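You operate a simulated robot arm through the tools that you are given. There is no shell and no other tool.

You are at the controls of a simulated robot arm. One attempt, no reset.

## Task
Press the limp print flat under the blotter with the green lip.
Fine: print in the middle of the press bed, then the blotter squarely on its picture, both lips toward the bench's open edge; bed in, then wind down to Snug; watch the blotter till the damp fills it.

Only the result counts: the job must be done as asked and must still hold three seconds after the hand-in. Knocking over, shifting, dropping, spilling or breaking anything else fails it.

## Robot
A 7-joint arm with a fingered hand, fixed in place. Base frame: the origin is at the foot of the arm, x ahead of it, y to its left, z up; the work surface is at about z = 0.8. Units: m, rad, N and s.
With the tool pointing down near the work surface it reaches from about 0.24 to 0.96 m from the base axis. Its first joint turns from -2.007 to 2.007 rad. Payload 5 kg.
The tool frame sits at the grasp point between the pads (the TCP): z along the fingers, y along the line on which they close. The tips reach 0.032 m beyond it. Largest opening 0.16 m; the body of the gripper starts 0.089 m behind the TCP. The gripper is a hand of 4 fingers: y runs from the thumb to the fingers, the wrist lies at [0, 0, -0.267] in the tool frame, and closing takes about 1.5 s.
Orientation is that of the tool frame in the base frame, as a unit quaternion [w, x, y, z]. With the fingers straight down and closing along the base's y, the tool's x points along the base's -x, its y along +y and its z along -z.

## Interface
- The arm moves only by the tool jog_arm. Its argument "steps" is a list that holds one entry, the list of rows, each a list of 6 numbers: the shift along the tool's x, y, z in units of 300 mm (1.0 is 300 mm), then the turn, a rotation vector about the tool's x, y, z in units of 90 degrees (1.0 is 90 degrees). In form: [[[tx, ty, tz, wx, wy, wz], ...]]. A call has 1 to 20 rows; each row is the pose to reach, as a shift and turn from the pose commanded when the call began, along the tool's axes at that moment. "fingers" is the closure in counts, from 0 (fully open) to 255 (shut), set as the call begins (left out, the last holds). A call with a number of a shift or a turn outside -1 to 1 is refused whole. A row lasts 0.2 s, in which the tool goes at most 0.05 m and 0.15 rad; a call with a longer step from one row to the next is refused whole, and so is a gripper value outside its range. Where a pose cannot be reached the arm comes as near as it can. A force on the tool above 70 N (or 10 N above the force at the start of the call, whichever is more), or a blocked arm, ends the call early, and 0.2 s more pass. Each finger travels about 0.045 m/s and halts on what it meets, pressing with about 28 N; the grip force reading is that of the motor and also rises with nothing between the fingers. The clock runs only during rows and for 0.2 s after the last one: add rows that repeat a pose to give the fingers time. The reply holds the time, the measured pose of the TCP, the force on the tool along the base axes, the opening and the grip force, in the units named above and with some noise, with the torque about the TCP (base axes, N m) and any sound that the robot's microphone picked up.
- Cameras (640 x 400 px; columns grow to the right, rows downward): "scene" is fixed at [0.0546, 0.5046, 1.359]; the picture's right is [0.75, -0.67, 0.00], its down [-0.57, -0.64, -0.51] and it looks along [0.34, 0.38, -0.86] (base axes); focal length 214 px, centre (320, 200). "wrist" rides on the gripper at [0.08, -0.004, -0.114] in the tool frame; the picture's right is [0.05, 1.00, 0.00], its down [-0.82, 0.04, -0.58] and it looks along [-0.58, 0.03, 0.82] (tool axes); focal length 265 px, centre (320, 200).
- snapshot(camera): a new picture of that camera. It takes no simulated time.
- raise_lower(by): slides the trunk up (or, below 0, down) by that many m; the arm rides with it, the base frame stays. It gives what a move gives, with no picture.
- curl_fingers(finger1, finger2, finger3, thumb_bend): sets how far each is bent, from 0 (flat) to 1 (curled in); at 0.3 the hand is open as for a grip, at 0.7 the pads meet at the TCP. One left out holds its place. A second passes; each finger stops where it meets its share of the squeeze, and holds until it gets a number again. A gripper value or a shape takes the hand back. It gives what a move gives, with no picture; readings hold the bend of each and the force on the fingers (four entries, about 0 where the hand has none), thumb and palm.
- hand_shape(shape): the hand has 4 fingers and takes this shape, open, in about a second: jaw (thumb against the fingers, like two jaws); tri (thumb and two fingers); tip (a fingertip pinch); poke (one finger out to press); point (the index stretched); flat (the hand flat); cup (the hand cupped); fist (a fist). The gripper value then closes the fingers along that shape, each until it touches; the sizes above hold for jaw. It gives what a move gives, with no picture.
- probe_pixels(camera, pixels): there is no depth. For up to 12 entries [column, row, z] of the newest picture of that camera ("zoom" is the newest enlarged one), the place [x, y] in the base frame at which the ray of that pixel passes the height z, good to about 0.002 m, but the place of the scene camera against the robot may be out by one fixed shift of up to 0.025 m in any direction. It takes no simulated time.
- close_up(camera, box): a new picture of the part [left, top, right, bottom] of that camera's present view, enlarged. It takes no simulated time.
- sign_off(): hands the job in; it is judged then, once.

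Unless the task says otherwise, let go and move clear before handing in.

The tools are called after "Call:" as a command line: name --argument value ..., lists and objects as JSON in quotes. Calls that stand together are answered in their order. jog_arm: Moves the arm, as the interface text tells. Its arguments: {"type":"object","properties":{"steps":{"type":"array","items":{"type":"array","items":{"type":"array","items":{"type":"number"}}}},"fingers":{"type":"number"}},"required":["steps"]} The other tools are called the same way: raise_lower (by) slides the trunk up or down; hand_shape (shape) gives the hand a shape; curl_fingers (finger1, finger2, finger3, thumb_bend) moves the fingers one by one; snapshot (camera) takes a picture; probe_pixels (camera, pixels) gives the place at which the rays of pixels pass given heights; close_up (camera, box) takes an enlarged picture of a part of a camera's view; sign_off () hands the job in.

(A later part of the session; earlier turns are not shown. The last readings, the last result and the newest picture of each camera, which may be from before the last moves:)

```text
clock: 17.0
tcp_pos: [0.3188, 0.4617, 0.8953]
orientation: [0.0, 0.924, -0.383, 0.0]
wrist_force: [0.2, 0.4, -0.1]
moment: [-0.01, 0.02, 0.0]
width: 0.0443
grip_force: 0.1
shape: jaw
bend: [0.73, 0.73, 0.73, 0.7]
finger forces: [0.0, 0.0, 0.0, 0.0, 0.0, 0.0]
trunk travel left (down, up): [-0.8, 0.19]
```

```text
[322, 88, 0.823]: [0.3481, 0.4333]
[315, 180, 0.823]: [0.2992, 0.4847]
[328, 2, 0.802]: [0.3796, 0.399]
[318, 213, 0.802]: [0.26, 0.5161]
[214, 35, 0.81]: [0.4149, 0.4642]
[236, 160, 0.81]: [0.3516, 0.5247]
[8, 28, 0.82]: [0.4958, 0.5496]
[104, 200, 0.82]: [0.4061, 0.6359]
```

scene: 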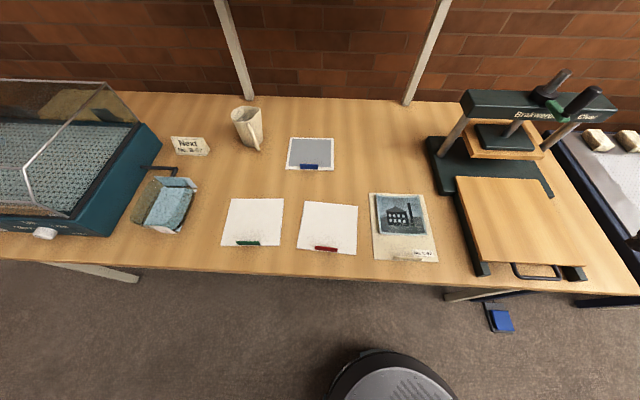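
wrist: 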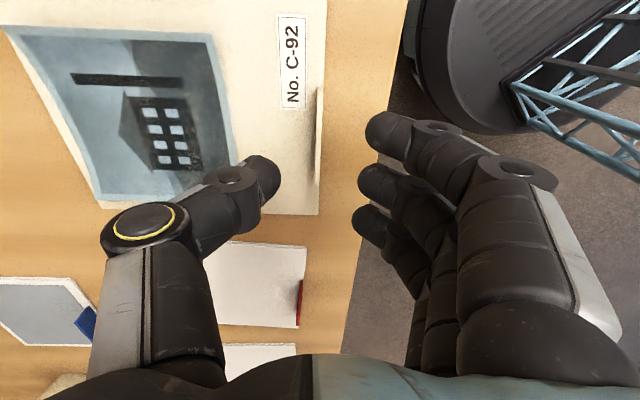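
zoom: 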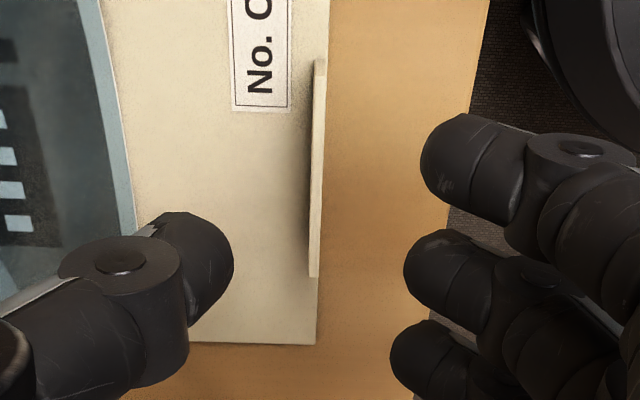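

The lip is centred at about u=−0.097, v=0.553 and runs square to the hand. I'll lower so the tips stop about 1 cm above the sheet and check.

Call:
jog_arm --steps '[[[0.013, -0.003, 0.05, 0, 0, 0], [0.013, -0.003, 0.1, 0, 0, 0], [0.013, -0.003, 0.14, 0, 0, 0], [0.013, -0.003, 0.177, 0, 0, 0], [0.013, -0.003, 0.177, 0, 0, 0]]]'

Call:
snapshot --camera "wrist"

Call:
close_up --camera "scene" --box '[370, 220, 470, 280]'

```text
clock: 18.2
tcp_pos: [0.3225, 0.4592, 0.8416]
orientation: [0.0, 0.924, -0.383, 0.001]
wrist_force: [-0.5, 1.1, 0.6]
moment: [0.02, -0.02, 0.03]
width: 0.0445
grip_force: 0.0
shape: jaw
bend: [0.73, 0.73, 0.73, 0.7]
finger forces: [0.0, 0.0, 0.0, 0.1, 0.0, 0.1]
trunk travel left (down, up): [-0.8, 0.19]
```

```text
taken
```

wrist: 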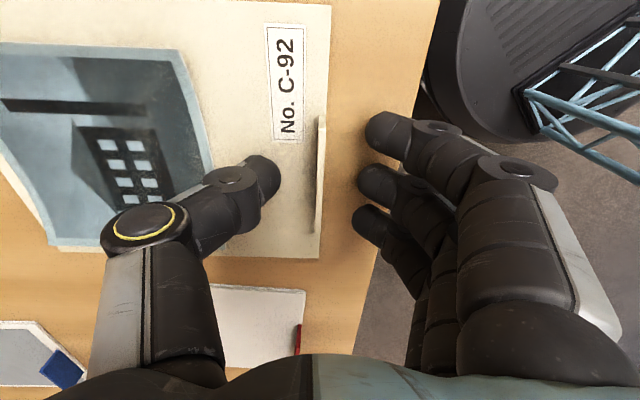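

```text
6.40 times, centred on (420, 250) of scene
```

zoom: 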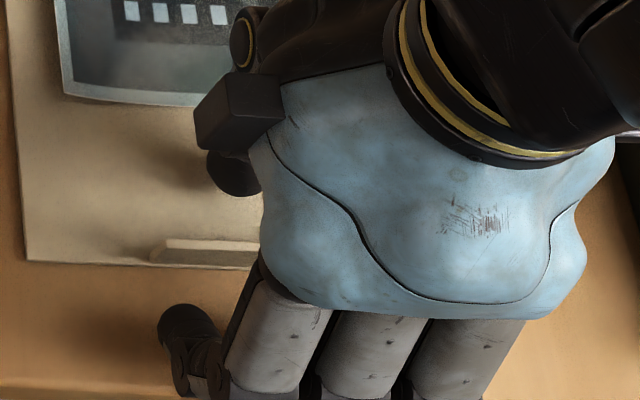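

The lip lies midway between thumb (270,180) and fingers (about (360,180)), with no contact force. I'll drop 3 mm more and close on it.

Call:
jog_arm --steps '[[[0, 0, 0.01, 0, 0, 0], [0, 0, 0.01, 0, 0, 0], [0, 0, 0.01, 0, 0, 0], [0, 0, 0.01, 0, 0, 0], [0, 0, 0.01, 0, 0, 0], [0, 0, 0.01, 0, 0, 0], [0, 0, 0.01, 0, 0, 0], [0, 0, 0.01, 0, 0, 0]]]' --fingers 255

Call:
snapshot --camera "wrist"

Call:
close_up --camera "scene" --box '[360, 180, 480, 280]'

```text
clock: 20.0
tcp_pos: [0.3233, 0.4588, 0.8388]
orientation: [0.001, 0.924, -0.383, 0.002]
wrist_force: [-0.7, -0.8, -0.4]
moment: [-0.03, 0.03, 0.0]
width: 0.0001
grip_force: 28.0
shape: jaw
bend: [0.7, 0.7, 0.7, 0.7]
finger forces: [8.1, 8.3, 8.2, 0.1, 24.7, 0.1]
trunk travel left (down, up): [-0.8, 0.19]
```

```text
taken
```

wrist: 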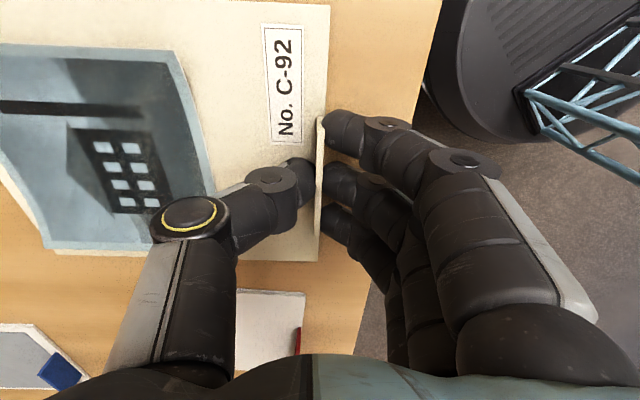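

```text
4.00 times, centred on (420, 230) of scene
```

zoom: 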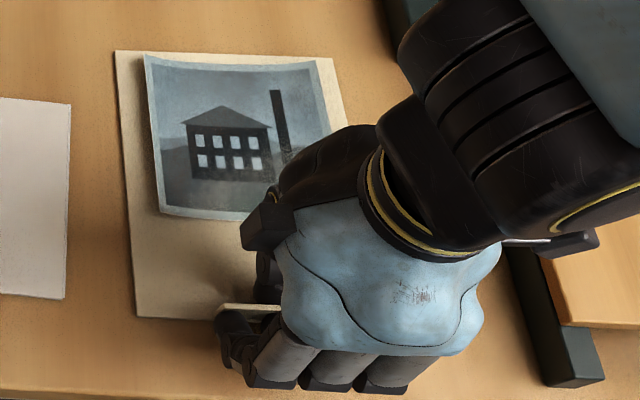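

Fingers read about 8 N each against the thumb's 25 N, with the lip between them at (321,150). I'll lift 4 cm and check that the print comes along.

Call:
jog_arm --steps '[[[0, 0, -0.03, 0, 0, 0], [0, 0, -0.06, 0, 0, 0], [0, 0, -0.1, 0, 0, 0], [0, 0, -0.14, 0, 0, 0], [0, 0, -0.14, 0, 0, 0]]]'

Call:
snapshot --camera "wrist"

Call:
snapshot --camera "scene"

```text
clock: 21.2
tcp_pos: [0.3232, 0.4604, 0.88]
orientation: [0.0, 0.923, -0.384, 0.001]
wrist_force: [0.0, -0.5, 0.8]
moment: [-0.05, 0.07, 0.0]
width: 0.0
grip_force: 27.9
shape: jaw
bend: [0.7, 0.7, 0.7, 0.7]
finger forces: [8.5, 8.3, 8.5, 0.1, 25.1, 0.0]
trunk travel left (down, up): [-0.8, 0.19]
```

```text
taken
```

wrist: 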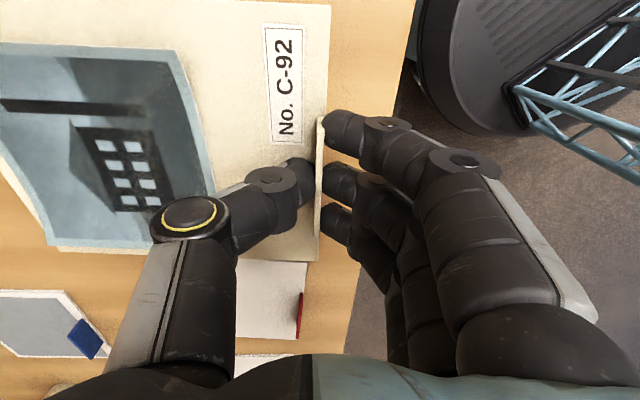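

```text
taken
```

scene: 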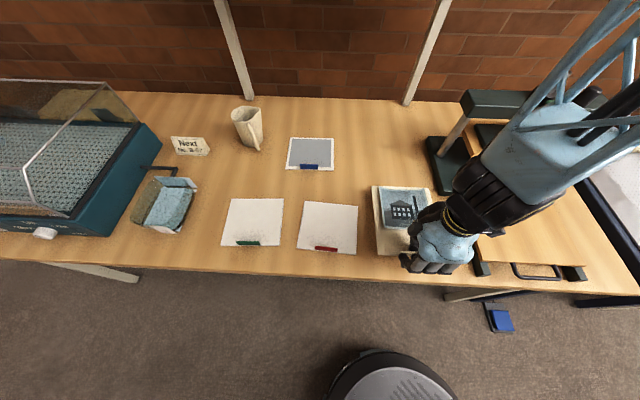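

The print lifted cleanly with the hand: it keeps its place at (100,150) relative to the hand while the table moved away. I'll carry it level over the bed, aiming its centre at the bed centre (u≈0.20, v≈0.68), and stop above it.

Call:
jog_arm --steps '[[[0, 0, -0.1, 0, 0, 0], [0, 0, -0.2, 0, 0, 0], [0, 0, -0.3, 0, 0, 0], [0.1, -0.009, -0.3, 0, 0, 0.001], [0.2, -0.017, -0.3, 0, 0, 0.002], [0.3, -0.026, -0.3, 0, 0, 0.003], [0.4, -0.035, -0.3, 0, 0, 0.004], [0.5, -0.044, -0.3, 0, 0, 0.005], [0.6, -0.052, -0.3, 0, 0, 0.006], [0.7, -0.061, -0.3, 0, 0, 0.007], [0.8, -0.07, -0.3, 0, 0, 0.008], [0.9, -0.078, -0.3, 0, 0, 0.009], [0.9987, -0.087, -0.3, 0, 0, 0.009], [0.9987, -0.087, -0.3, 0, 0, 0.009]]]'

Call:
snapshot --camera "wrist"

Call:
snapshot --camera "scene"

```text
clock: 24.2
tcp_pos: [0.5537, 0.2662, 0.9706]
orientation: [0.0, 0.922, -0.388, 0.002]
wrist_force: [-0.5, 0.8, -0.7]
moment: [-0.07, 0.05, -0.02]
width: 0.0
grip_force: 27.5
shape: jaw
bend: [0.7, 0.7, 0.7, 0.7]
finger forces: [8.4, 8.2, 8.4, 0.0, 25.2, 0.0]
trunk travel left (down, up): [-0.8, 0.19]
```

```text
taken
```

wrist: 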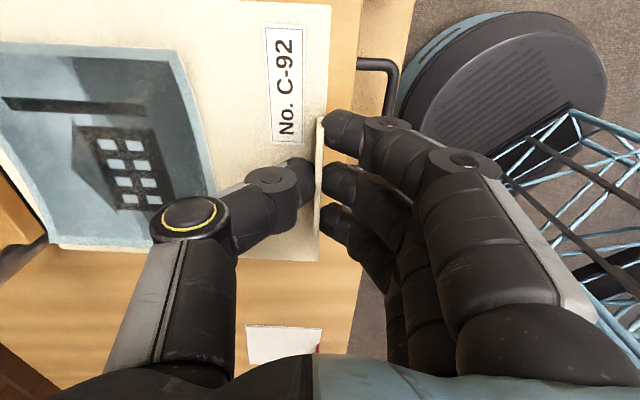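

```text
taken
```

scene: 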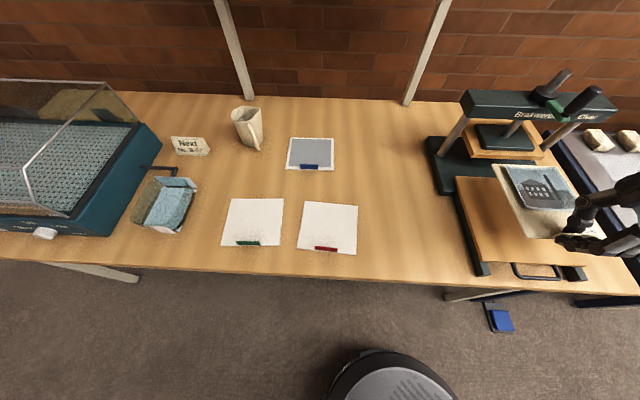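

The print hangs level over the bed, its front edge at wrist (325,100) and the bed front near (356,100). I'll recheck the bed's visible corners before lowering.

Call:
close_up --camera "scene" --box '[440, 150, 620, 290]'

Call:
close_up --camera "wrist" --box '[220, 220, 420, 360]'

Call:
probe_pixels --camera "scene" --pixels '[[456, 177, 0.822], [479.5, 262, 0.822], [563, 266, 0.822], [512, 278, 0.82], [562, 280, 0.82]]'

Call:
probe_pixels --camera "wrist" --pixels '[[358, 5, 0.822], [353, 255, 0.822], [352, 290, 0.822], [390, 62, 0.82]]'

```text
2.86 times, centred on (530, 220) of scene
```

zoom: 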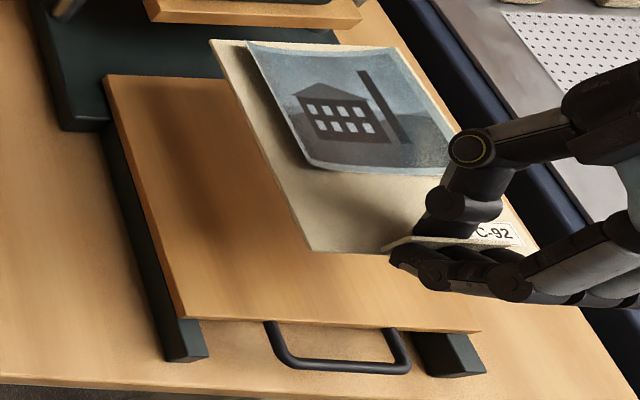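

```text
2.86 times, centred on (320, 290) of wrist
```

zoom: 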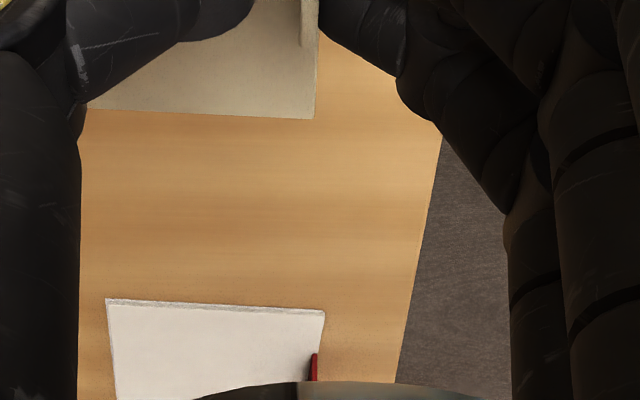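

```text
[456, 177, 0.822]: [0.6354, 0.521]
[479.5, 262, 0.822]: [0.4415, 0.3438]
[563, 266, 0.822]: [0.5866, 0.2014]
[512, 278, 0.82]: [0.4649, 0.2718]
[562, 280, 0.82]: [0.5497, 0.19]
```

```text
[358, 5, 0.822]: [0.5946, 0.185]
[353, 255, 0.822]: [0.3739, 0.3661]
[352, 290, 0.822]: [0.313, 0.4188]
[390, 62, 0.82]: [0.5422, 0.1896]
```

Call:
probe_pixels --camera "scene" --pixels '[[454.1, 176.5, 0.822], [481, 260.5, 0.822], [585, 265.5, 0.822], [454.1, 176.5, 0.826], [481, 260.5, 0.826], [585, 265.5, 0.826], [503.4, 234, 0.9], [436, 146, 0.83]]'

Call:
close_up --camera "wrist" --box '[0, 160, 200, 340]'

```text
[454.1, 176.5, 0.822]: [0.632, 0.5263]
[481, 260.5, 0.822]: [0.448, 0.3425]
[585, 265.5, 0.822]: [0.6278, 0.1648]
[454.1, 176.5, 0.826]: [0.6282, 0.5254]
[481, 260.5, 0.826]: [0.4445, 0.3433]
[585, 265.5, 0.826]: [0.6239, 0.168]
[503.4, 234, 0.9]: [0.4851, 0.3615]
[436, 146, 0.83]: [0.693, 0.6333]
```

```text
2.22 times, centred on (100, 250) of wrist
```

zoom: 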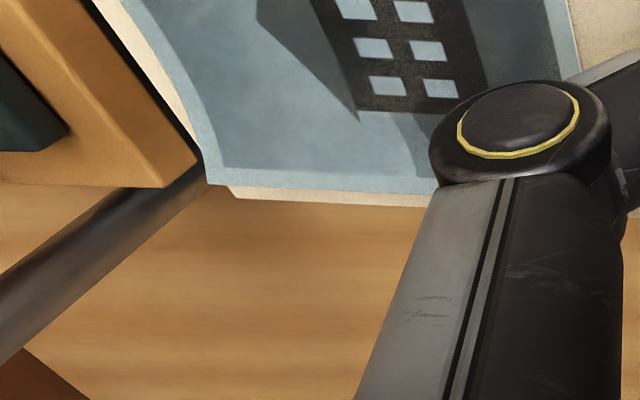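

The bed measures about 0.253 × 0.26 m with its centre at u≈0.2005, v≈0.684, so the print needs only 2 mm more depth. I'll lower it gently to just touching.

Call:
jog_arm --steps '[[[0, -0.006, 0.06, 0, 0, 0], [0, -0.006, 0.12, 0, 0, 0], [0, -0.006, 0.18, 0, 0, 0], [0, -0.006, 0.24, 0, 0, 0], [0, -0.006, 0.29, 0, 0, 0], [0, -0.006, 0.32, 0, 0, 0], [0, -0.006, 0.34, 0, 0, 0], [0, -0.006, 0.352, 0, 0, 0], [0, -0.006, 0.352, 0, 0, 0]]]'

Call:
snapshot --camera "wrist"

Call:
close_up --camera "scene" --box '[440, 150, 620, 290]'

```text
clock: 25.8
tcp_pos: [0.5604, 0.2718, 0.8785]
orientation: [-0.005, 0.921, -0.389, 0.004]
wrist_force: [-2.0, 4.9, 56.5]
moment: [0.36, -0.06, 0.02]
width: 0.0033
grip_force: 28.6
shape: jaw
bend: [0.71, 0.71, 0.71, 0.72]
finger forces: [13.0, 12.8, 12.6, 0.1, 57.8, 0.0]
trunk travel left (down, up): [-0.8, 0.19]
stopped in row 7: the force on the tool passed its limit at 83 N (the readings are from after the stop); the commanded pose is now the measured one
```

```text
taken
```

wrist: 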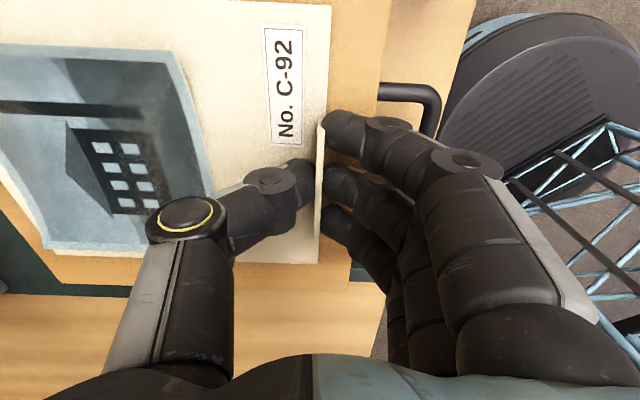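

```text
2.86 times, centred on (530, 220) of scene
```

zoom: 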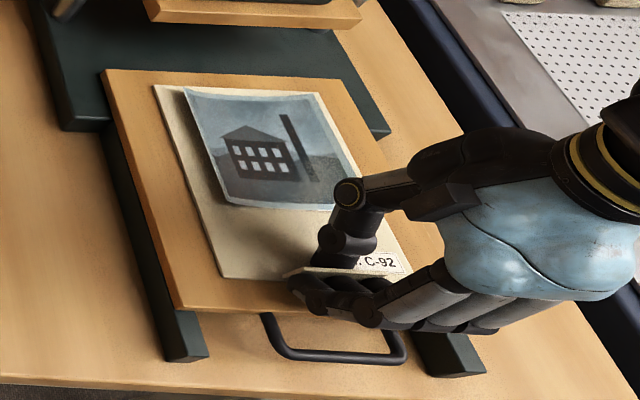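

Contact came early: at z=0.8785 the tool felt up to 83 N, so the bed surface is nearer z≈0.84 than I had measured, and the bed slid in about 6 mm. I'll relieve the pressure by rising a few millimetres.

Call:
jog_arm --steps '[[[0, 0, -0.005, 0, 0, 0], [0, 0, -0.01, 0, 0, 0], [0, 0, -0.01, 0, 0, 0]]]'

Call:
snapshot --camera "wrist"

```text
clock: 26.6
tcp_pos: [0.5574, 0.2682, 0.8784]
orientation: [-0.004, 0.921, -0.39, 0.004]
wrist_force: [-4.4, 4.8, 43.4]
moment: [0.29, -0.03, 0.02]
width: 0.0033
grip_force: 27.8
shape: jaw
bend: [0.71, 0.71, 0.71, 0.71]
finger forces: [12.1, 12.3, 12.2, 0.1, 50.3, 0.0]
trunk travel left (down, up): [-0.8, 0.19]
```

```text
taken
```

wrist: 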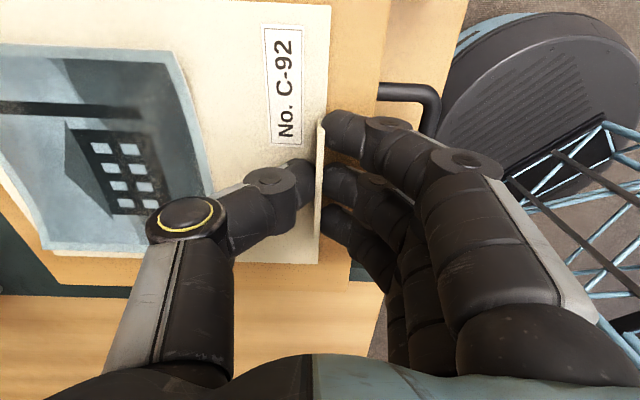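

There is still 43 N upward, so the arm is springing against the bed. I'll rise another 6 mm in small steps.

Call:
jog_arm --steps '[[[0, 0, -0.007, 0, 0, 0], [0, 0, -0.014, 0, 0, 0], [0, 0, -0.014, 0, 0, 0]]]'

```text
clock: 27.4
tcp_pos: [0.5582, 0.2688, 0.8799]
orientation: [-0.001, 0.921, -0.39, 0.002]
wrist_force: [-0.1, -0.8, 0.5]
moment: [-0.06, 0.06, 0.02]
width: 0.0004
grip_force: 28.6
shape: jaw
bend: [0.7, 0.7, 0.7, 0.71]
finger forces: [8.7, 8.7, 8.8, 0.1, 25.8, 0.0]
trunk travel left (down, up): [-0.8, 0.19]
```

Forces are back to zero at z=0.88, so the print is resting just at the bed surface (about z 0.84). I'll open the hand to let go of the lip.

Call:
jog_arm --steps '[[[0, 0, 0, 0, 0, 0], [0, 0, 0, 0, 0, 0], [0, 0, 0, 0, 0, 0], [0, 0, 0, 0, 0, 0], [0, 0, 0, 0, 0, 0]]]' --fingers 185

Call:
snapshot --camera "wrist"

Call:
close_up --camera "scene" --box '[440, 150, 620, 290]'

```text
clock: 28.6
tcp_pos: [0.5584, 0.2682, 0.881]
orientation: [-0.003, 0.921, -0.39, 0.002]
wrist_force: [-0.7, 0.3, 1.3]
moment: [-0.01, -0.01, 0.02]
width: 0.0433
grip_force: 0.0
shape: jaw
bend: [0.73, 0.73, 0.73, 0.7]
finger forces: [0.1, 0.0, 0.0, 0.0, 0.0, 0.0]
trunk travel left (down, up): [-0.8, 0.19]
```

```text
taken
```

wrist: 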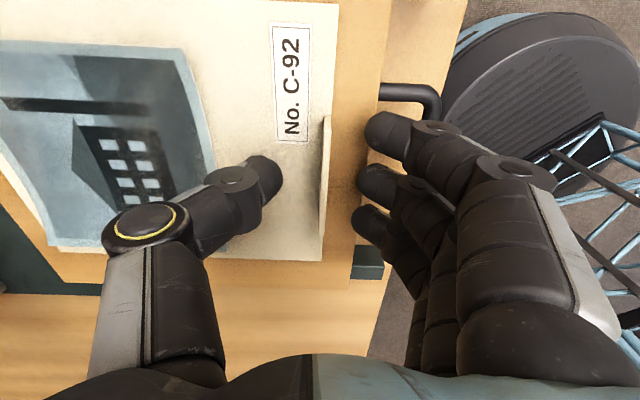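

```text
2.86 times, centred on (530, 220) of scene
```

zoom: 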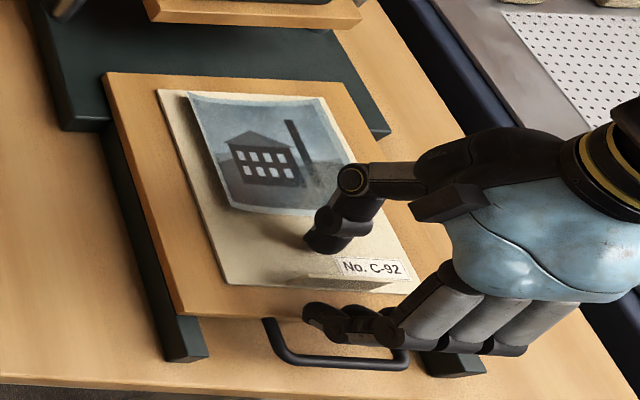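

The print is released on the bed. I'll rise straight up and check how it lies relative to the bed's edges.

Call:
jog_arm --steps '[[[0, 0, -0.06, 0, 0, 0], [0, 0, -0.16, 0, 0, 0], [0.05, 0.05, -0.3, 0, 0, 0], [0.1, 0.1, -0.45, 0, 0, 0], [0.15, 0.15, -0.6, 0, 0, 0], [0.2, 0.2, -0.75, 0, 0, 0], [0.2, 0.2, -0.75, 0, 0, 0]]]'

Call:
snapshot --camera "wrist"

Call:
snapshot --camera "scene"

Call:
close_up --camera "scene" --box '[440, 150, 620, 290]'

```text
clock: 30.2
tcp_pos: [0.5551, 0.1834, 1.1043]
orientation: [-0.003, 0.921, -0.39, 0.001]
wrist_force: [-0.3, 0.3, -0.8]
moment: [-0.01, 0.01, -0.04]
width: 0.0438
grip_force: 0.1
shape: jaw
bend: [0.73, 0.73, 0.73, 0.7]
finger forces: [0.1, 0.1, 0.0, 0.1, 0.0, 0.0]
trunk travel left (down, up): [-0.8, 0.19]
```

```text
taken
```

wrist: 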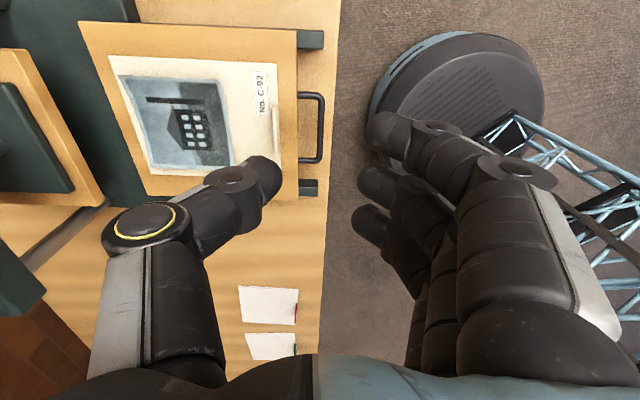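

```text
taken
```

scene: 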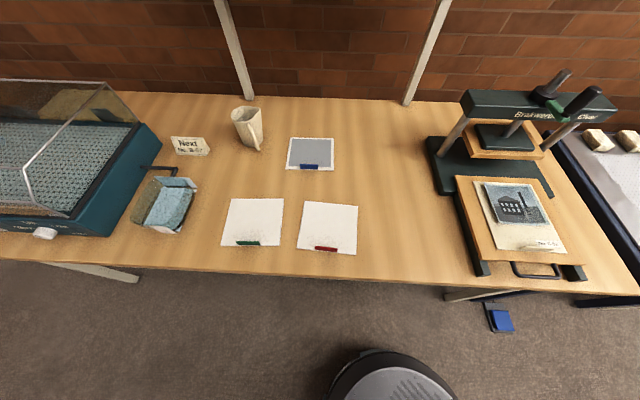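

```text
2.86 times, centred on (530, 220) of scene
```

zoom: 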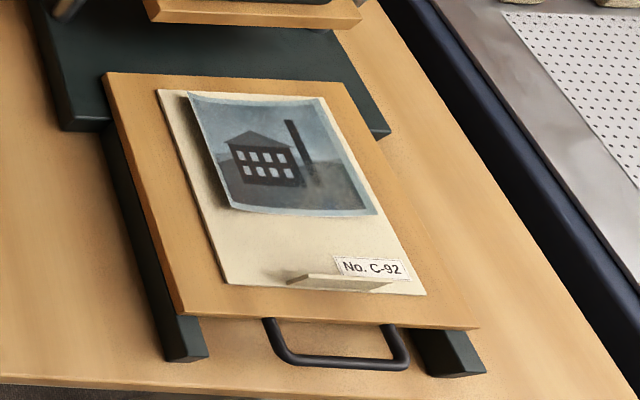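

The print sits on the bed with margins all around. I'll enlarge the wrist view and measure both outlines at z=0.84.

Call:
close_up --camera "wrist" --box '[70, 0, 350, 200]'

Call:
close_up --camera "wrist" --box '[70, 10, 210, 110]'

Call:
close_up --camera "wrist" --box '[200, 10, 340, 110]'

Call:
close_up --camera "wrist" --box '[120, 100, 340, 210]'

```text
2.00 times, centred on (210, 100) of wrist
```

zoom: 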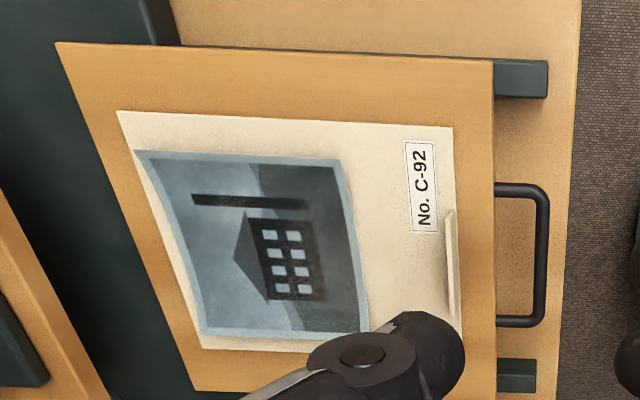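

```text
4.00 times, centred on (140, 60) of wrist
```

zoom: 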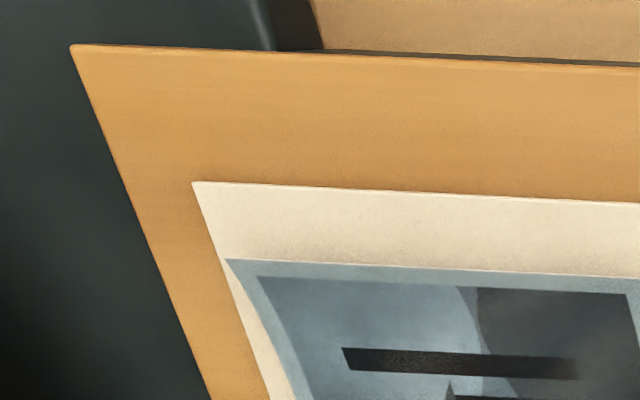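

```text
4.00 times, centred on (270, 60) of wrist
```

zoom: 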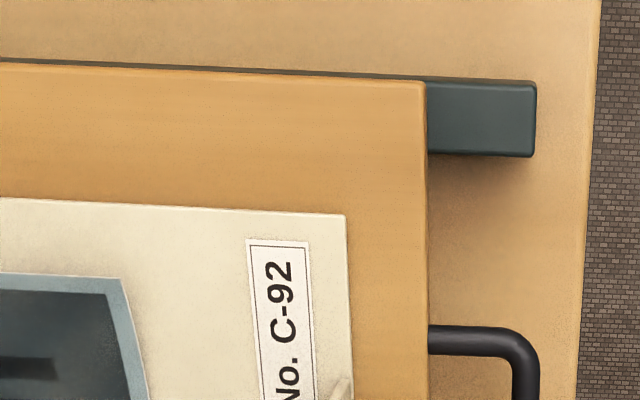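

```text
2.91 times, centred on (230, 155) of wrist
```

zoom: 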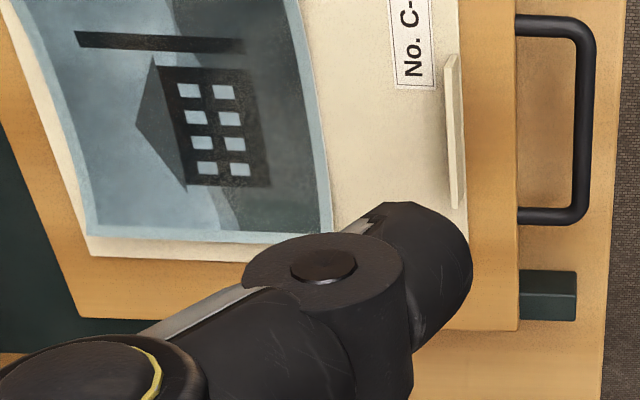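

Call:
probe_pixels --camera "wrist" --pixels '[[78, 21.25, 0.84], [296.25, 30.5, 0.84], [298.1, 199.7, 0.84], [146.8, 193.5, 0.84], [108.25, 55.5, 0.842], [276.75, 63.75, 0.842], [150.9, 173.9, 0.842], [137, 75, 0.86], [241, 79.5, 0.85], [254, 166, 0.85], [169, 170, 0.86]]'

Call:
probe_pixels --camera "scene" --pixels '[[454.1, 175.5, 0.84], [480, 258, 0.84], [585, 264.5, 0.84], [549, 178.5, 0.84], [473, 181.5, 0.842], [527, 184, 0.842], [568, 252.5, 0.842], [498, 249.5, 0.842]]'

```text
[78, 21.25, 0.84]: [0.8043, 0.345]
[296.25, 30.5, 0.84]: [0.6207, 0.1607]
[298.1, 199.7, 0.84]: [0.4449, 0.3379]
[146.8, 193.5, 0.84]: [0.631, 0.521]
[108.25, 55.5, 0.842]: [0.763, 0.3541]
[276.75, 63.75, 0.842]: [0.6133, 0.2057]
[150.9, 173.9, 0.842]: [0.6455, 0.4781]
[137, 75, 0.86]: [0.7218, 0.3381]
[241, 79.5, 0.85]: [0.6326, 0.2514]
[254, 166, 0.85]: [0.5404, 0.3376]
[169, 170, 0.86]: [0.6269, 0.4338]
```

```text
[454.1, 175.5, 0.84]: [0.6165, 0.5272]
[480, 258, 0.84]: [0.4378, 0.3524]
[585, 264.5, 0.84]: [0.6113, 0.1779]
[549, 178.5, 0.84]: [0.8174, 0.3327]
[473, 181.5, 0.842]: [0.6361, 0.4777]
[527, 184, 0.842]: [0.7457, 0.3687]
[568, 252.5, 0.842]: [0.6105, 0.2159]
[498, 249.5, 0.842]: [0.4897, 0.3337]
```

The print centre is at about (0.2035, 0.6855) against the bed centre (0.2008, 0.6833), so it is within 3 mm of the middle. I misconverted the picture's corners, so I'll re-measure those at two heights from both cameras.

Call:
probe_pixels --camera "wrist" --pixels '[[117.5, 75, 0.842], [117.5, 75, 0.862], [220, 79, 0.842], [220, 79, 0.862], [234, 166, 0.842], [234, 166, 0.862], [150, 169, 0.842], [150, 169, 0.862]]'

Call:
probe_pixels --camera "scene" --pixels '[[531.1, 184, 0.842], [531.1, 184, 0.862], [550.3, 224.5, 0.842], [550.3, 224.5, 0.862], [499.2, 221.7, 0.842], [499.2, 221.7, 0.862], [483.5, 181.9, 0.842], [483.5, 181.9, 0.862]]'

```text
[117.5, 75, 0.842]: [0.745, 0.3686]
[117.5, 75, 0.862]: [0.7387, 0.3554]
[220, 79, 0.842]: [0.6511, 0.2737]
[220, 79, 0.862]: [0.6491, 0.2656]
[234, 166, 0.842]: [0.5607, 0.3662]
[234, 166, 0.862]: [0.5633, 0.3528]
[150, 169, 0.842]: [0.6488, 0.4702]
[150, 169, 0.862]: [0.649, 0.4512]
```

```text
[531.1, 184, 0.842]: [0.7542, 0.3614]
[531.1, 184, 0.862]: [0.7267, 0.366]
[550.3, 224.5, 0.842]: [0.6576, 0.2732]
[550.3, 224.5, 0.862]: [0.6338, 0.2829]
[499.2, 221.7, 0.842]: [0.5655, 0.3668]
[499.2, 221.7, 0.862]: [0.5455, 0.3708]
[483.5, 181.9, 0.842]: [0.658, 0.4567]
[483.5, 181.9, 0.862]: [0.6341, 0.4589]
```

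The picture centre works out at about u=0.204, v=0.7095, which is where the blotter must be centred. Now I'll travel left at height toward the green-lip blotter.

Call:
jog_arm --steps '[[[-0.13, -0.01, 0, 0, 0, -0.002], [-0.26, -0.02, 0, 0, 0, -0.004], [-0.39, -0.03, 0, 0, 0, -0.006], [-0.52, -0.04, 0, 0, 0, -0.008], [-0.65, -0.05, 0, 0, 0, -0.01], [-0.78, -0.06, 0, 0, 0, -0.01], [-0.9, -0.07, 0, 0, 0, -0.01], [-1.0, -0.08, 0, 0, 0, -0.01]]]'

Call:
jog_arm --steps '[[[-0.13, -0.02, 0.05, 0, 0, 0], [-0.26, -0.04, 0.1, 0, 0, 0], [-0.39, -0.06, 0.15, 0, 0, 0], [-0.52, -0.08, 0.2, 0, 0, 0], [-0.65, -0.1, 0.25, 0, 0, 0], [-0.78, -0.12, 0.3, 0, 0, 0], [-0.91, -0.14, 0.33, 0, 0, 0], [-1.0, -0.15, 0.35, 0, 0, 0], [-1.0, -0.15, 0.35, 0, 0, 0]]]'

Call:
snapshot --camera "wrist"

Call:
snapshot --camera "scene"

```text
clock: 32.0
tcp_pos: [0.3636, 0.4147, 1.1051]
orientation: [-0.003, 0.924, -0.383, 0.003]
wrist_force: [-0.3, 0.0, 0.5]
moment: [0.0, 0.0, -0.03]
width: 0.0437
grip_force: 0.1
shape: jaw
bend: [0.73, 0.73, 0.73, 0.7]
finger forces: [0.0, 0.1, 0.1, 0.0, 0.0, 0.0]
trunk travel left (down, up): [-0.8, 0.19]
```

```text
clock: 34.0
tcp_pos: [0.1965, 0.6619, 1.0068]
orientation: [-0.007, 0.92, -0.391, -0.001]
wrist_force: [-0.3, 0.2, 0.8]
moment: [-0.01, -0.01, -0.03]
width: 0.0437
grip_force: 0.1
shape: jaw
bend: [0.73, 0.73, 0.73, 0.7]
finger forces: [0.0, 0.0, 0.0, 0.0, 0.1, 0.0]
trunk travel left (down, up): [-0.8, 0.19]
```

```text
taken
```

wrist: 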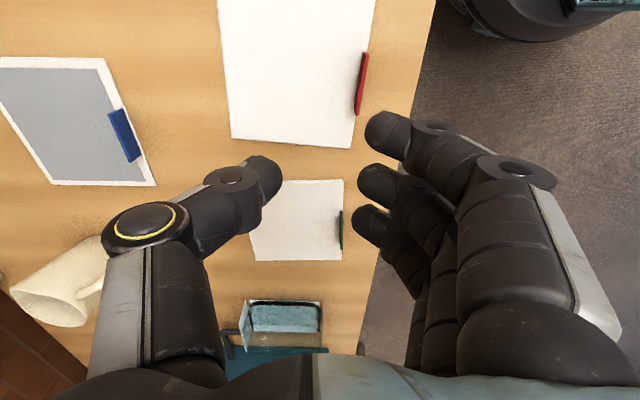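

```text
taken
```

scene: 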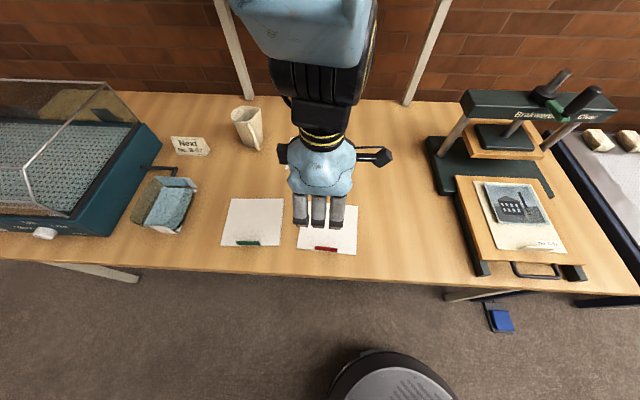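

The hand is over the left side with the green lip visible at wrist (341,230). The pose reads about 1° off the commanded one, so I'll hold to let it settle and view again.

Call:
jog_arm --steps '[[[0, 0, 0, 0, 0, 0], [0, 0, 0, 0, 0, 0], [0, 0, 0, 0, 0, 0]]]'

Call:
close_up --camera "wrist" --box '[230, 160, 370, 280]'

```text
clock: 34.8
tcp_pos: [0.1985, 0.6601, 1.0041]
orientation: [-0.006, 0.92, -0.393, 0.0]
wrist_force: [-1.3, -0.1, 0.9]
moment: [0.0, 0.02, 0.01]
width: 0.0437
grip_force: 0.0
shape: jaw
bend: [0.73, 0.73, 0.73, 0.7]
finger forces: [0.0, 0.0, 0.1, 0.0, 0.1, 0.0]
trunk travel left (down, up): [-0.8, 0.19]
```

```text
3.33 times, centred on (300, 220) of wrist
```

zoom: 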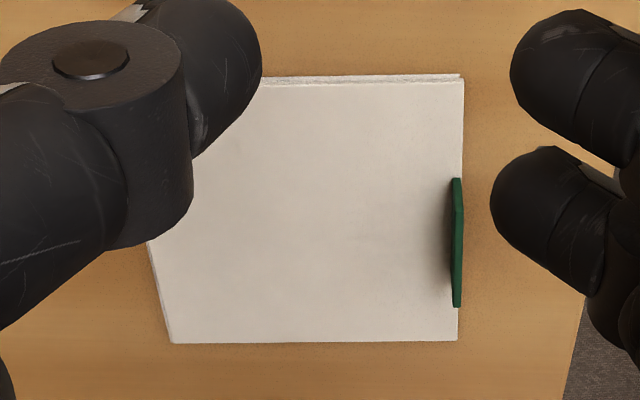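

Call:
probe_pixels --camera "wrist" --pixels '[[341.4, 213.4, 0.825], [341.4, 251.5, 0.825], [342.5, 184, 0.804], [341, 262, 0.804], [251.5, 262.5, 0.804], [341, 213.4, 0.804], [340, 251.5, 0.804]]'

Call:
jog_arm --steps '[[[-0.05, 0, 0, 0, 0, 0], [-0.1, 0, 0, 0, 0, 0], [-0.1, 0, 0, 0, 0, 0]]]'

```text
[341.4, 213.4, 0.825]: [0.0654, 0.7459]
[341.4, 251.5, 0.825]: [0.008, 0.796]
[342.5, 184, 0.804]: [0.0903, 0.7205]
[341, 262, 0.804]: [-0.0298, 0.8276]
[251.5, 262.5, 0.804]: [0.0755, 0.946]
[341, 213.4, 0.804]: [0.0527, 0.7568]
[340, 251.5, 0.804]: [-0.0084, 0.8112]
```

```text
clock: 35.8
tcp_pos: [0.2048, 0.6811, 1.0096]
orientation: [-0.01, 0.911, -0.412, -0.003]
wrist_force: [0.6, 0.1, 1.3]
moment: [0.0, 0.02, 0.0]
width: 0.0436
grip_force: 0.0
shape: jaw
bend: [0.73, 0.73, 0.73, 0.7]
finger forces: [0.1, 0.1, 0.0, 0.0, 0.0, 0.0]
trunk travel left (down, up): [-0.8, 0.19]
stopped in row 3: the arm was blocked; the commanded pose is now the measured one
```

The arm reports it is blocked at u≈−0.337 with this hand yaw, so I cannot reach the green lip this way round. I'll turn the hand 180° the other way (thumb toward the open edge), first half now, with a little height.

Call:
jog_arm --steps '[[[0.03, 0, -0.03, 0, 0, 0.08], [0.06, 0, -0.06, 0, 0, 0.16], [0.08, 0, -0.1, 0, 0, 0.24], [0.1, 0, -0.13, 0, 0, 0.32], [0.1, 0, -0.16, 0, 0, 0.4], [0.1, 0, -0.16, 0, 0, 0.48], [0.1, 0, -0.16, 0, 0, 0.56], [0.1, 0, -0.16, 0, 0, 0.64], [0.1, 0, -0.16, 0, 0, 0.72], [0.1, 0, -0.16, 0, 0, 0.8], [0.1, 0, -0.16, 0, 0, 0.88], [0.1, 0, -0.16, 0, 0, 0.96], [0.1, 0, -0.16, 0, 0, 0.96]]]'

```text
clock: 38.8
tcp_pos: [0.2988, 0.6404, 1.0682]
orientation: [0.006, -0.326, 0.945, 0.018]
wrist_force: [0.2, 0.9, 0.3]
moment: [0.01, 0.01, 0.02]
width: 0.0435
grip_force: 0.1
shape: jaw
bend: [0.73, 0.73, 0.73, 0.7]
finger forces: [0.1, 0.1, 0.1, 0.0, 0.1, 0.0]
trunk travel left (down, up): [-0.8, 0.19]
stopped in row 13: the arm was blocked; the commanded pose is now the measured one
```

The position drifted to (0.299, 0.640) and the arm is blocked again, so some joint is at its limit here. I'll look at the arm's posture.

Call:
snapshot --camera "scene"

Call:
snapshot --camera "wrist"

```text
taken
```

scene: 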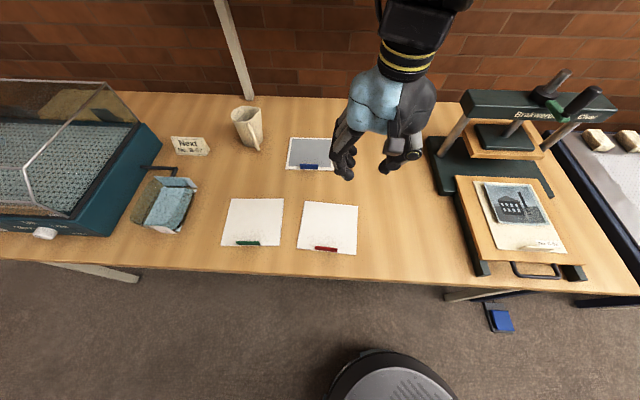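

```text
taken
```

wrist: 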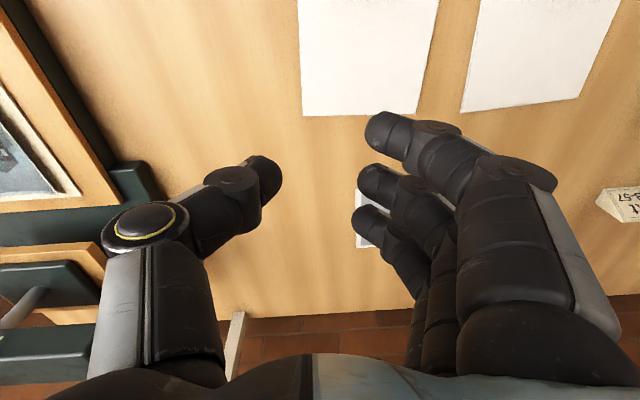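

The posture shows nothing touching; it is likely a joint limit. I'll draw the hand back toward the robot while continuing the turn to the opposite yaw, so the arm unwinds.

Call:
jog_arm --steps '[[[0.02, -0.026, 0, 0, 0, 0.077], [0.041, -0.052, 0, 0, 0, 0.154], [0.062, -0.079, 0, 0, 0, 0.23], [0.082, -0.105, 0, 0, 0, 0.307], [0.102, -0.131, 0, 0, 0, 0.383], [0.123, -0.157, 0, 0, 0, 0.46], [0.144, -0.184, 0, 0, 0, 0.537], [0.164, -0.21, 0, 0, 0, 0.613], [0.185, -0.236, 0, 0, 0, 0.69], [0.205, -0.262, 0, 0, 0, 0.767], [0.226, -0.289, 0, 0, 0, 0.843], [0.246, -0.315, 0, 0, 0, 0.92], [0.246, -0.315, 0, 0, 0, 0.92]]]'

```text
clock: 41.6
tcp_pos: [0.2947, 0.523, 1.0651]
orientation: [-0.007, 0.377, 0.926, 0.017]
wrist_force: [0.2, -0.2, -0.7]
moment: [-0.03, 0.02, -0.02]
width: 0.0436
grip_force: 0.1
shape: jaw
bend: [0.73, 0.73, 0.73, 0.7]
finger forces: [0.0, 0.0, 0.1, 0.1, 0.0, 0.1]
trunk travel left (down, up): [-0.8, 0.19]
```

The turn completed: yaw is now about −44°, the position reached was (0.295, 0.523) as commanded, and a 2° tilt needs correcting. I'll move left again in this orientation, levelling as I go.

Call:
jog_arm --steps '[[[0.1, 0, 0.02, 0.0055, -0.0055, 0.0026], [0.2, 0, 0.03, 0.011, -0.011, 0.0052], [0.3, 0, 0.05, 0.0166, -0.0166, 0.0078], [0.4, 0, 0.07, 0.0166, -0.0166, 0.0078], [0.5, 0, 0.08, 0.0166, -0.0166, 0.0078], [0.6, 0, 0.1, 0.0166, -0.0166, 0.0078], [0.7, 0, 0.12, 0.0166, -0.0166, 0.0078], [0.8, 0, 0.13, 0.0166, -0.0166, 0.0078], [0.9, 0, 0.15, 0.0166, -0.0166, 0.0078], [0.9, 0, 0.15, 0.0166, -0.0166, 0.0078]]]'

Call:
snapshot --camera "scene"

Call:
snapshot --camera "wrist"

```text
clock: 42.7
tcp_pos: [0.2931, 0.5911, 1.0566]
orientation: [-0.006, 0.454, 0.891, 0.008]
wrist_force: [0.2, 0.1, 0.0]
moment: [0.0, 0.03, 0.0]
width: 0.0435
grip_force: 0.0
shape: jaw
bend: [0.73, 0.73, 0.73, 0.7]
finger forces: [0.0, 0.0, 0.1, 0.0, 0.0, 0.1]
trunk travel left (down, up): [-0.8, 0.19]
stopped in row 5: the arm was blocked; the commanded pose is now the measured one
```

```text
taken
```

scene: 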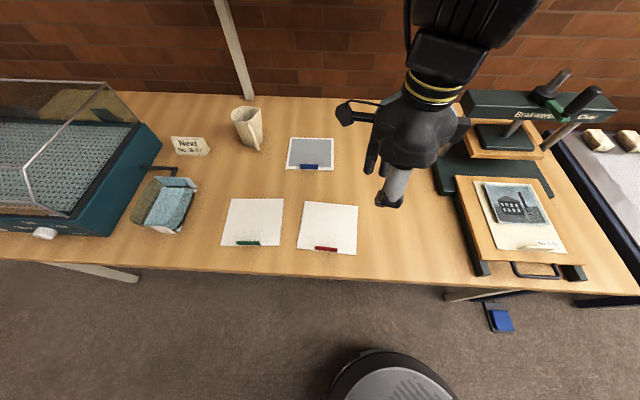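

```text
taken
```

wrist: 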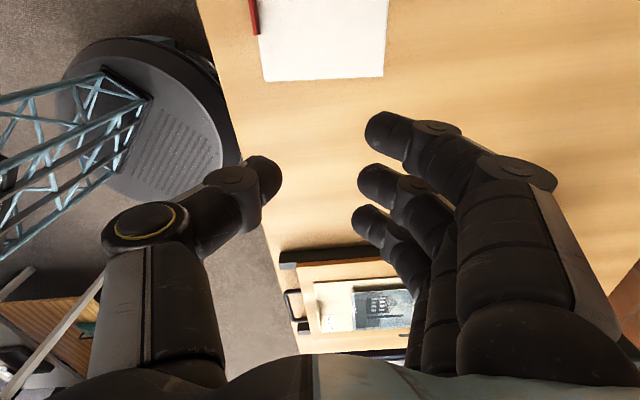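

The arm blocks again near azimuth 64°, with the yaw drifting the same way, which suggests the earlier 135° yaw pushed the elbow outward and used up the first joint. I'll draw back right and over-rotate the hand the other way to swing the elbow back.

Call:
jog_arm --steps '[[[-0.037, -0.006, 0, 0, 0, 0.09], [-0.074, -0.012, 0, 0, 0, 0.18], [-0.11, -0.018, 0, 0, 0, 0.27], [-0.147, -0.024, 0, 0, 0, 0.36], [-0.184, -0.03, 0, 0, 0, 0.45], [-0.22, -0.037, 0, 0, 0, 0.54], [-0.258, -0.043, 0, 0, 0, 0.63], [-0.294, -0.049, 0, 0, 0, 0.72], [-0.331, -0.055, 0, 0, 0, 0.81], [-0.368, -0.061, 0, 0, 0, 0.9], [-0.368, -0.061, 0, 0, 0, 0.9]]]'

```text
clock: 43.7
tcp_pos: [0.3904, 0.5085, 1.0722]
orientation: [-0.037, 0.71, 0.703, 0.024]
wrist_force: [-0.1, 0.0, -0.1]
moment: [0.05, -0.06, 0.02]
width: 0.044
grip_force: 0.1
shape: jaw
bend: [0.73, 0.73, 0.73, 0.7]
finger forces: [0.0, 0.0, 0.0, 0.1, 0.1, 0.1]
out of reach, approached as far as the arm can: row 3, 4
trunk travel left (down, up): [-0.8, 0.19]
stopped in row 4: the arm was blocked; the commanded pose is now the measured one
```

The hand reached about −91° yaw before saturating, and the arm swung right as expected. I'll now bring the yaw back to −45° in place, correcting the tilt, and then try going left again.

Call:
jog_arm --steps '[[[0, 0, 0, 0.0015, -0.0081, -0.0722], [0, 0, 0, 0.003, -0.0162, -0.1445], [0, 0, 0, 0.0045, -0.0243, -0.2167], [0, 0, 0, 0.0059, -0.0324, -0.289], [0, 0, 0, 0.0074, -0.0405, -0.3612], [0, 0, 0, 0.0089, -0.0486, -0.4335], [0, 0, 0, 0.0104, -0.0567, -0.5057], [0, 0, 0, 0.0104, -0.0567, -0.5057]]]'

Call:
jog_arm --steps '[[[0.1, 0, 0, 0, 0, 0], [0.2, 0, 0, 0, 0, 0], [0.3, 0, 0, 0, 0, 0], [0.4, 0, 0, 0, 0, 0], [0.5, 0, 0, 0, 0, 0], [0.6, 0, 0, 0, 0, 0], [0.7, 0, 0, 0, 0, 0], [0.7, 0, 0, 0, 0, 0]]]'

```text
clock: 45.5
tcp_pos: [0.3917, 0.5083, 1.0706]
orientation: [0.0, 0.385, 0.923, 0.0]
wrist_force: [1.4, 0.2, -0.6]
moment: [0.02, 0.0, 0.0]
width: 0.0443
grip_force: 0.1
shape: jaw
bend: [0.73, 0.73, 0.73, 0.7]
finger forces: [0.1, 0.1, 0.0, 0.0, 0.0, 0.0]
trunk travel left (down, up): [-0.8, 0.19]
```

```text
clock: 47.5
tcp_pos: [0.3227, 0.6361, 1.0809]
orientation: [-0.007, 0.442, 0.897, 0.006]
wrist_force: [0.0, 0.0, -0.6]
moment: [-0.03, 0.03, -0.01]
width: 0.0439
grip_force: 0.0
shape: jaw
bend: [0.73, 0.73, 0.73, 0.7]
finger forces: [0.0, 0.1, 0.1, 0.0, 0.1, 0.1]
trunk travel left (down, up): [-0.8, 0.19]
stopped in row 8: the arm was blocked; the commanded pose is now the measured one
```

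The arm still stops near azimuth 63° with a sideways deviation, without an "out of reach" note, so a link may be physically meeting something. I'll back off to the right, lower the trunk 10 cm, and test whether the stopping point changes.

Call:
jog_arm --steps '[[[-0.1, -0.05, 0, 0, 0, 0], [-0.2, -0.1, 0, 0, 0, 0], [-0.3, -0.15, 0, 0, 0, 0], [-0.4, -0.2, 0, 0, 0, 0], [-0.4, -0.2, 0, 0, 0, 0]]]'

Call:
raise_lower --by -0.1

Call:
snapshot --camera "wrist"

Call:
snapshot --camera "scene"

```text
clock: 48.7
tcp_pos: [0.3455, 0.5057, 1.0777]
orientation: [-0.006, 0.44, 0.898, 0.006]
wrist_force: [0.1, 0.4, -0.3]
moment: [-0.01, -0.01, 0.02]
width: 0.044
grip_force: 0.0
shape: jaw
bend: [0.73, 0.73, 0.73, 0.7]
finger forces: [0.1, 0.0, 0.1, 0.1, 0.0, 0.0]
trunk travel left (down, up): [-0.8, 0.19]
```

```text
clock: 50.0
tcp_pos: [0.3461, 0.5057, 0.9778]
orientation: [-0.006, 0.441, 0.897, 0.008]
wrist_force: [0.5, -0.7, 0.0]
moment: [0.02, 0.0, 0.01]
width: 0.044
grip_force: 0.0
shape: jaw
bend: [0.73, 0.73, 0.73, 0.7]
finger forces: [0.0, 0.1, 0.0, 0.0, 0.0, 0.0]
trunk travel left (down, up): [-0.7, 0.29]
```

```text
taken
```

wrist: 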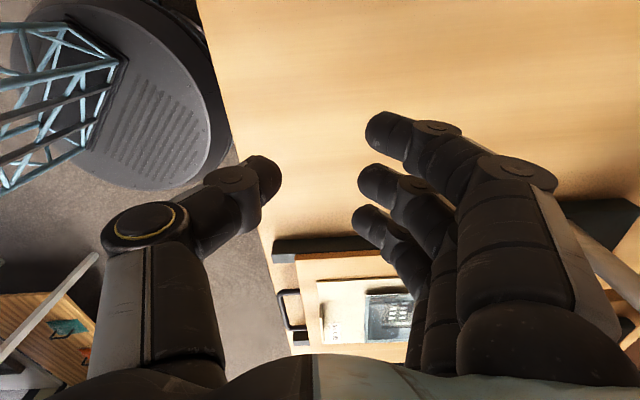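

```text
taken
```

scene: 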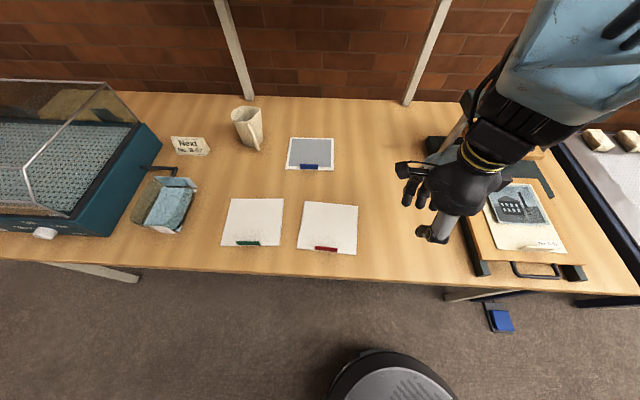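

Now I'll try the same leftward move with the trunk 10 cm lower.

Call:
jog_arm --steps '[[[0.1, -0.013, 0, 0, 0, -0.02], [0.2, -0.026, 0, 0, 0, -0.04], [0.3, -0.038, 0, 0, 0, -0.06], [0.4, -0.051, 0, 0, 0, -0.081], [0.5, -0.064, 0, 0, 0, -0.081], [0.6, -0.077, 0, 0, 0, -0.081], [0.7, -0.09, 0, 0, 0, -0.081], [0.827, -0.106, 0, 0, 0, -0.081], [0.827, -0.106, 0, 0, 0, -0.081]]]'

```text
clock: 51.5
tcp_pos: [0.3094, 0.6115, 0.9925]
orientation: [-0.012, 0.453, 0.891, 0.016]
wrist_force: [-0.2, -0.1, 0.1]
moment: [0.0, 0.02, 0.01]
width: 0.0439
grip_force: 0.0
shape: jaw
bend: [0.73, 0.73, 0.73, 0.7]
finger forces: [0.1, 0.0, 0.1, 0.0, 0.0, 0.1]
trunk travel left (down, up): [-0.7, 0.29]
stopped in row 7: the arm was blocked; the commanded pose is now the measured one
```

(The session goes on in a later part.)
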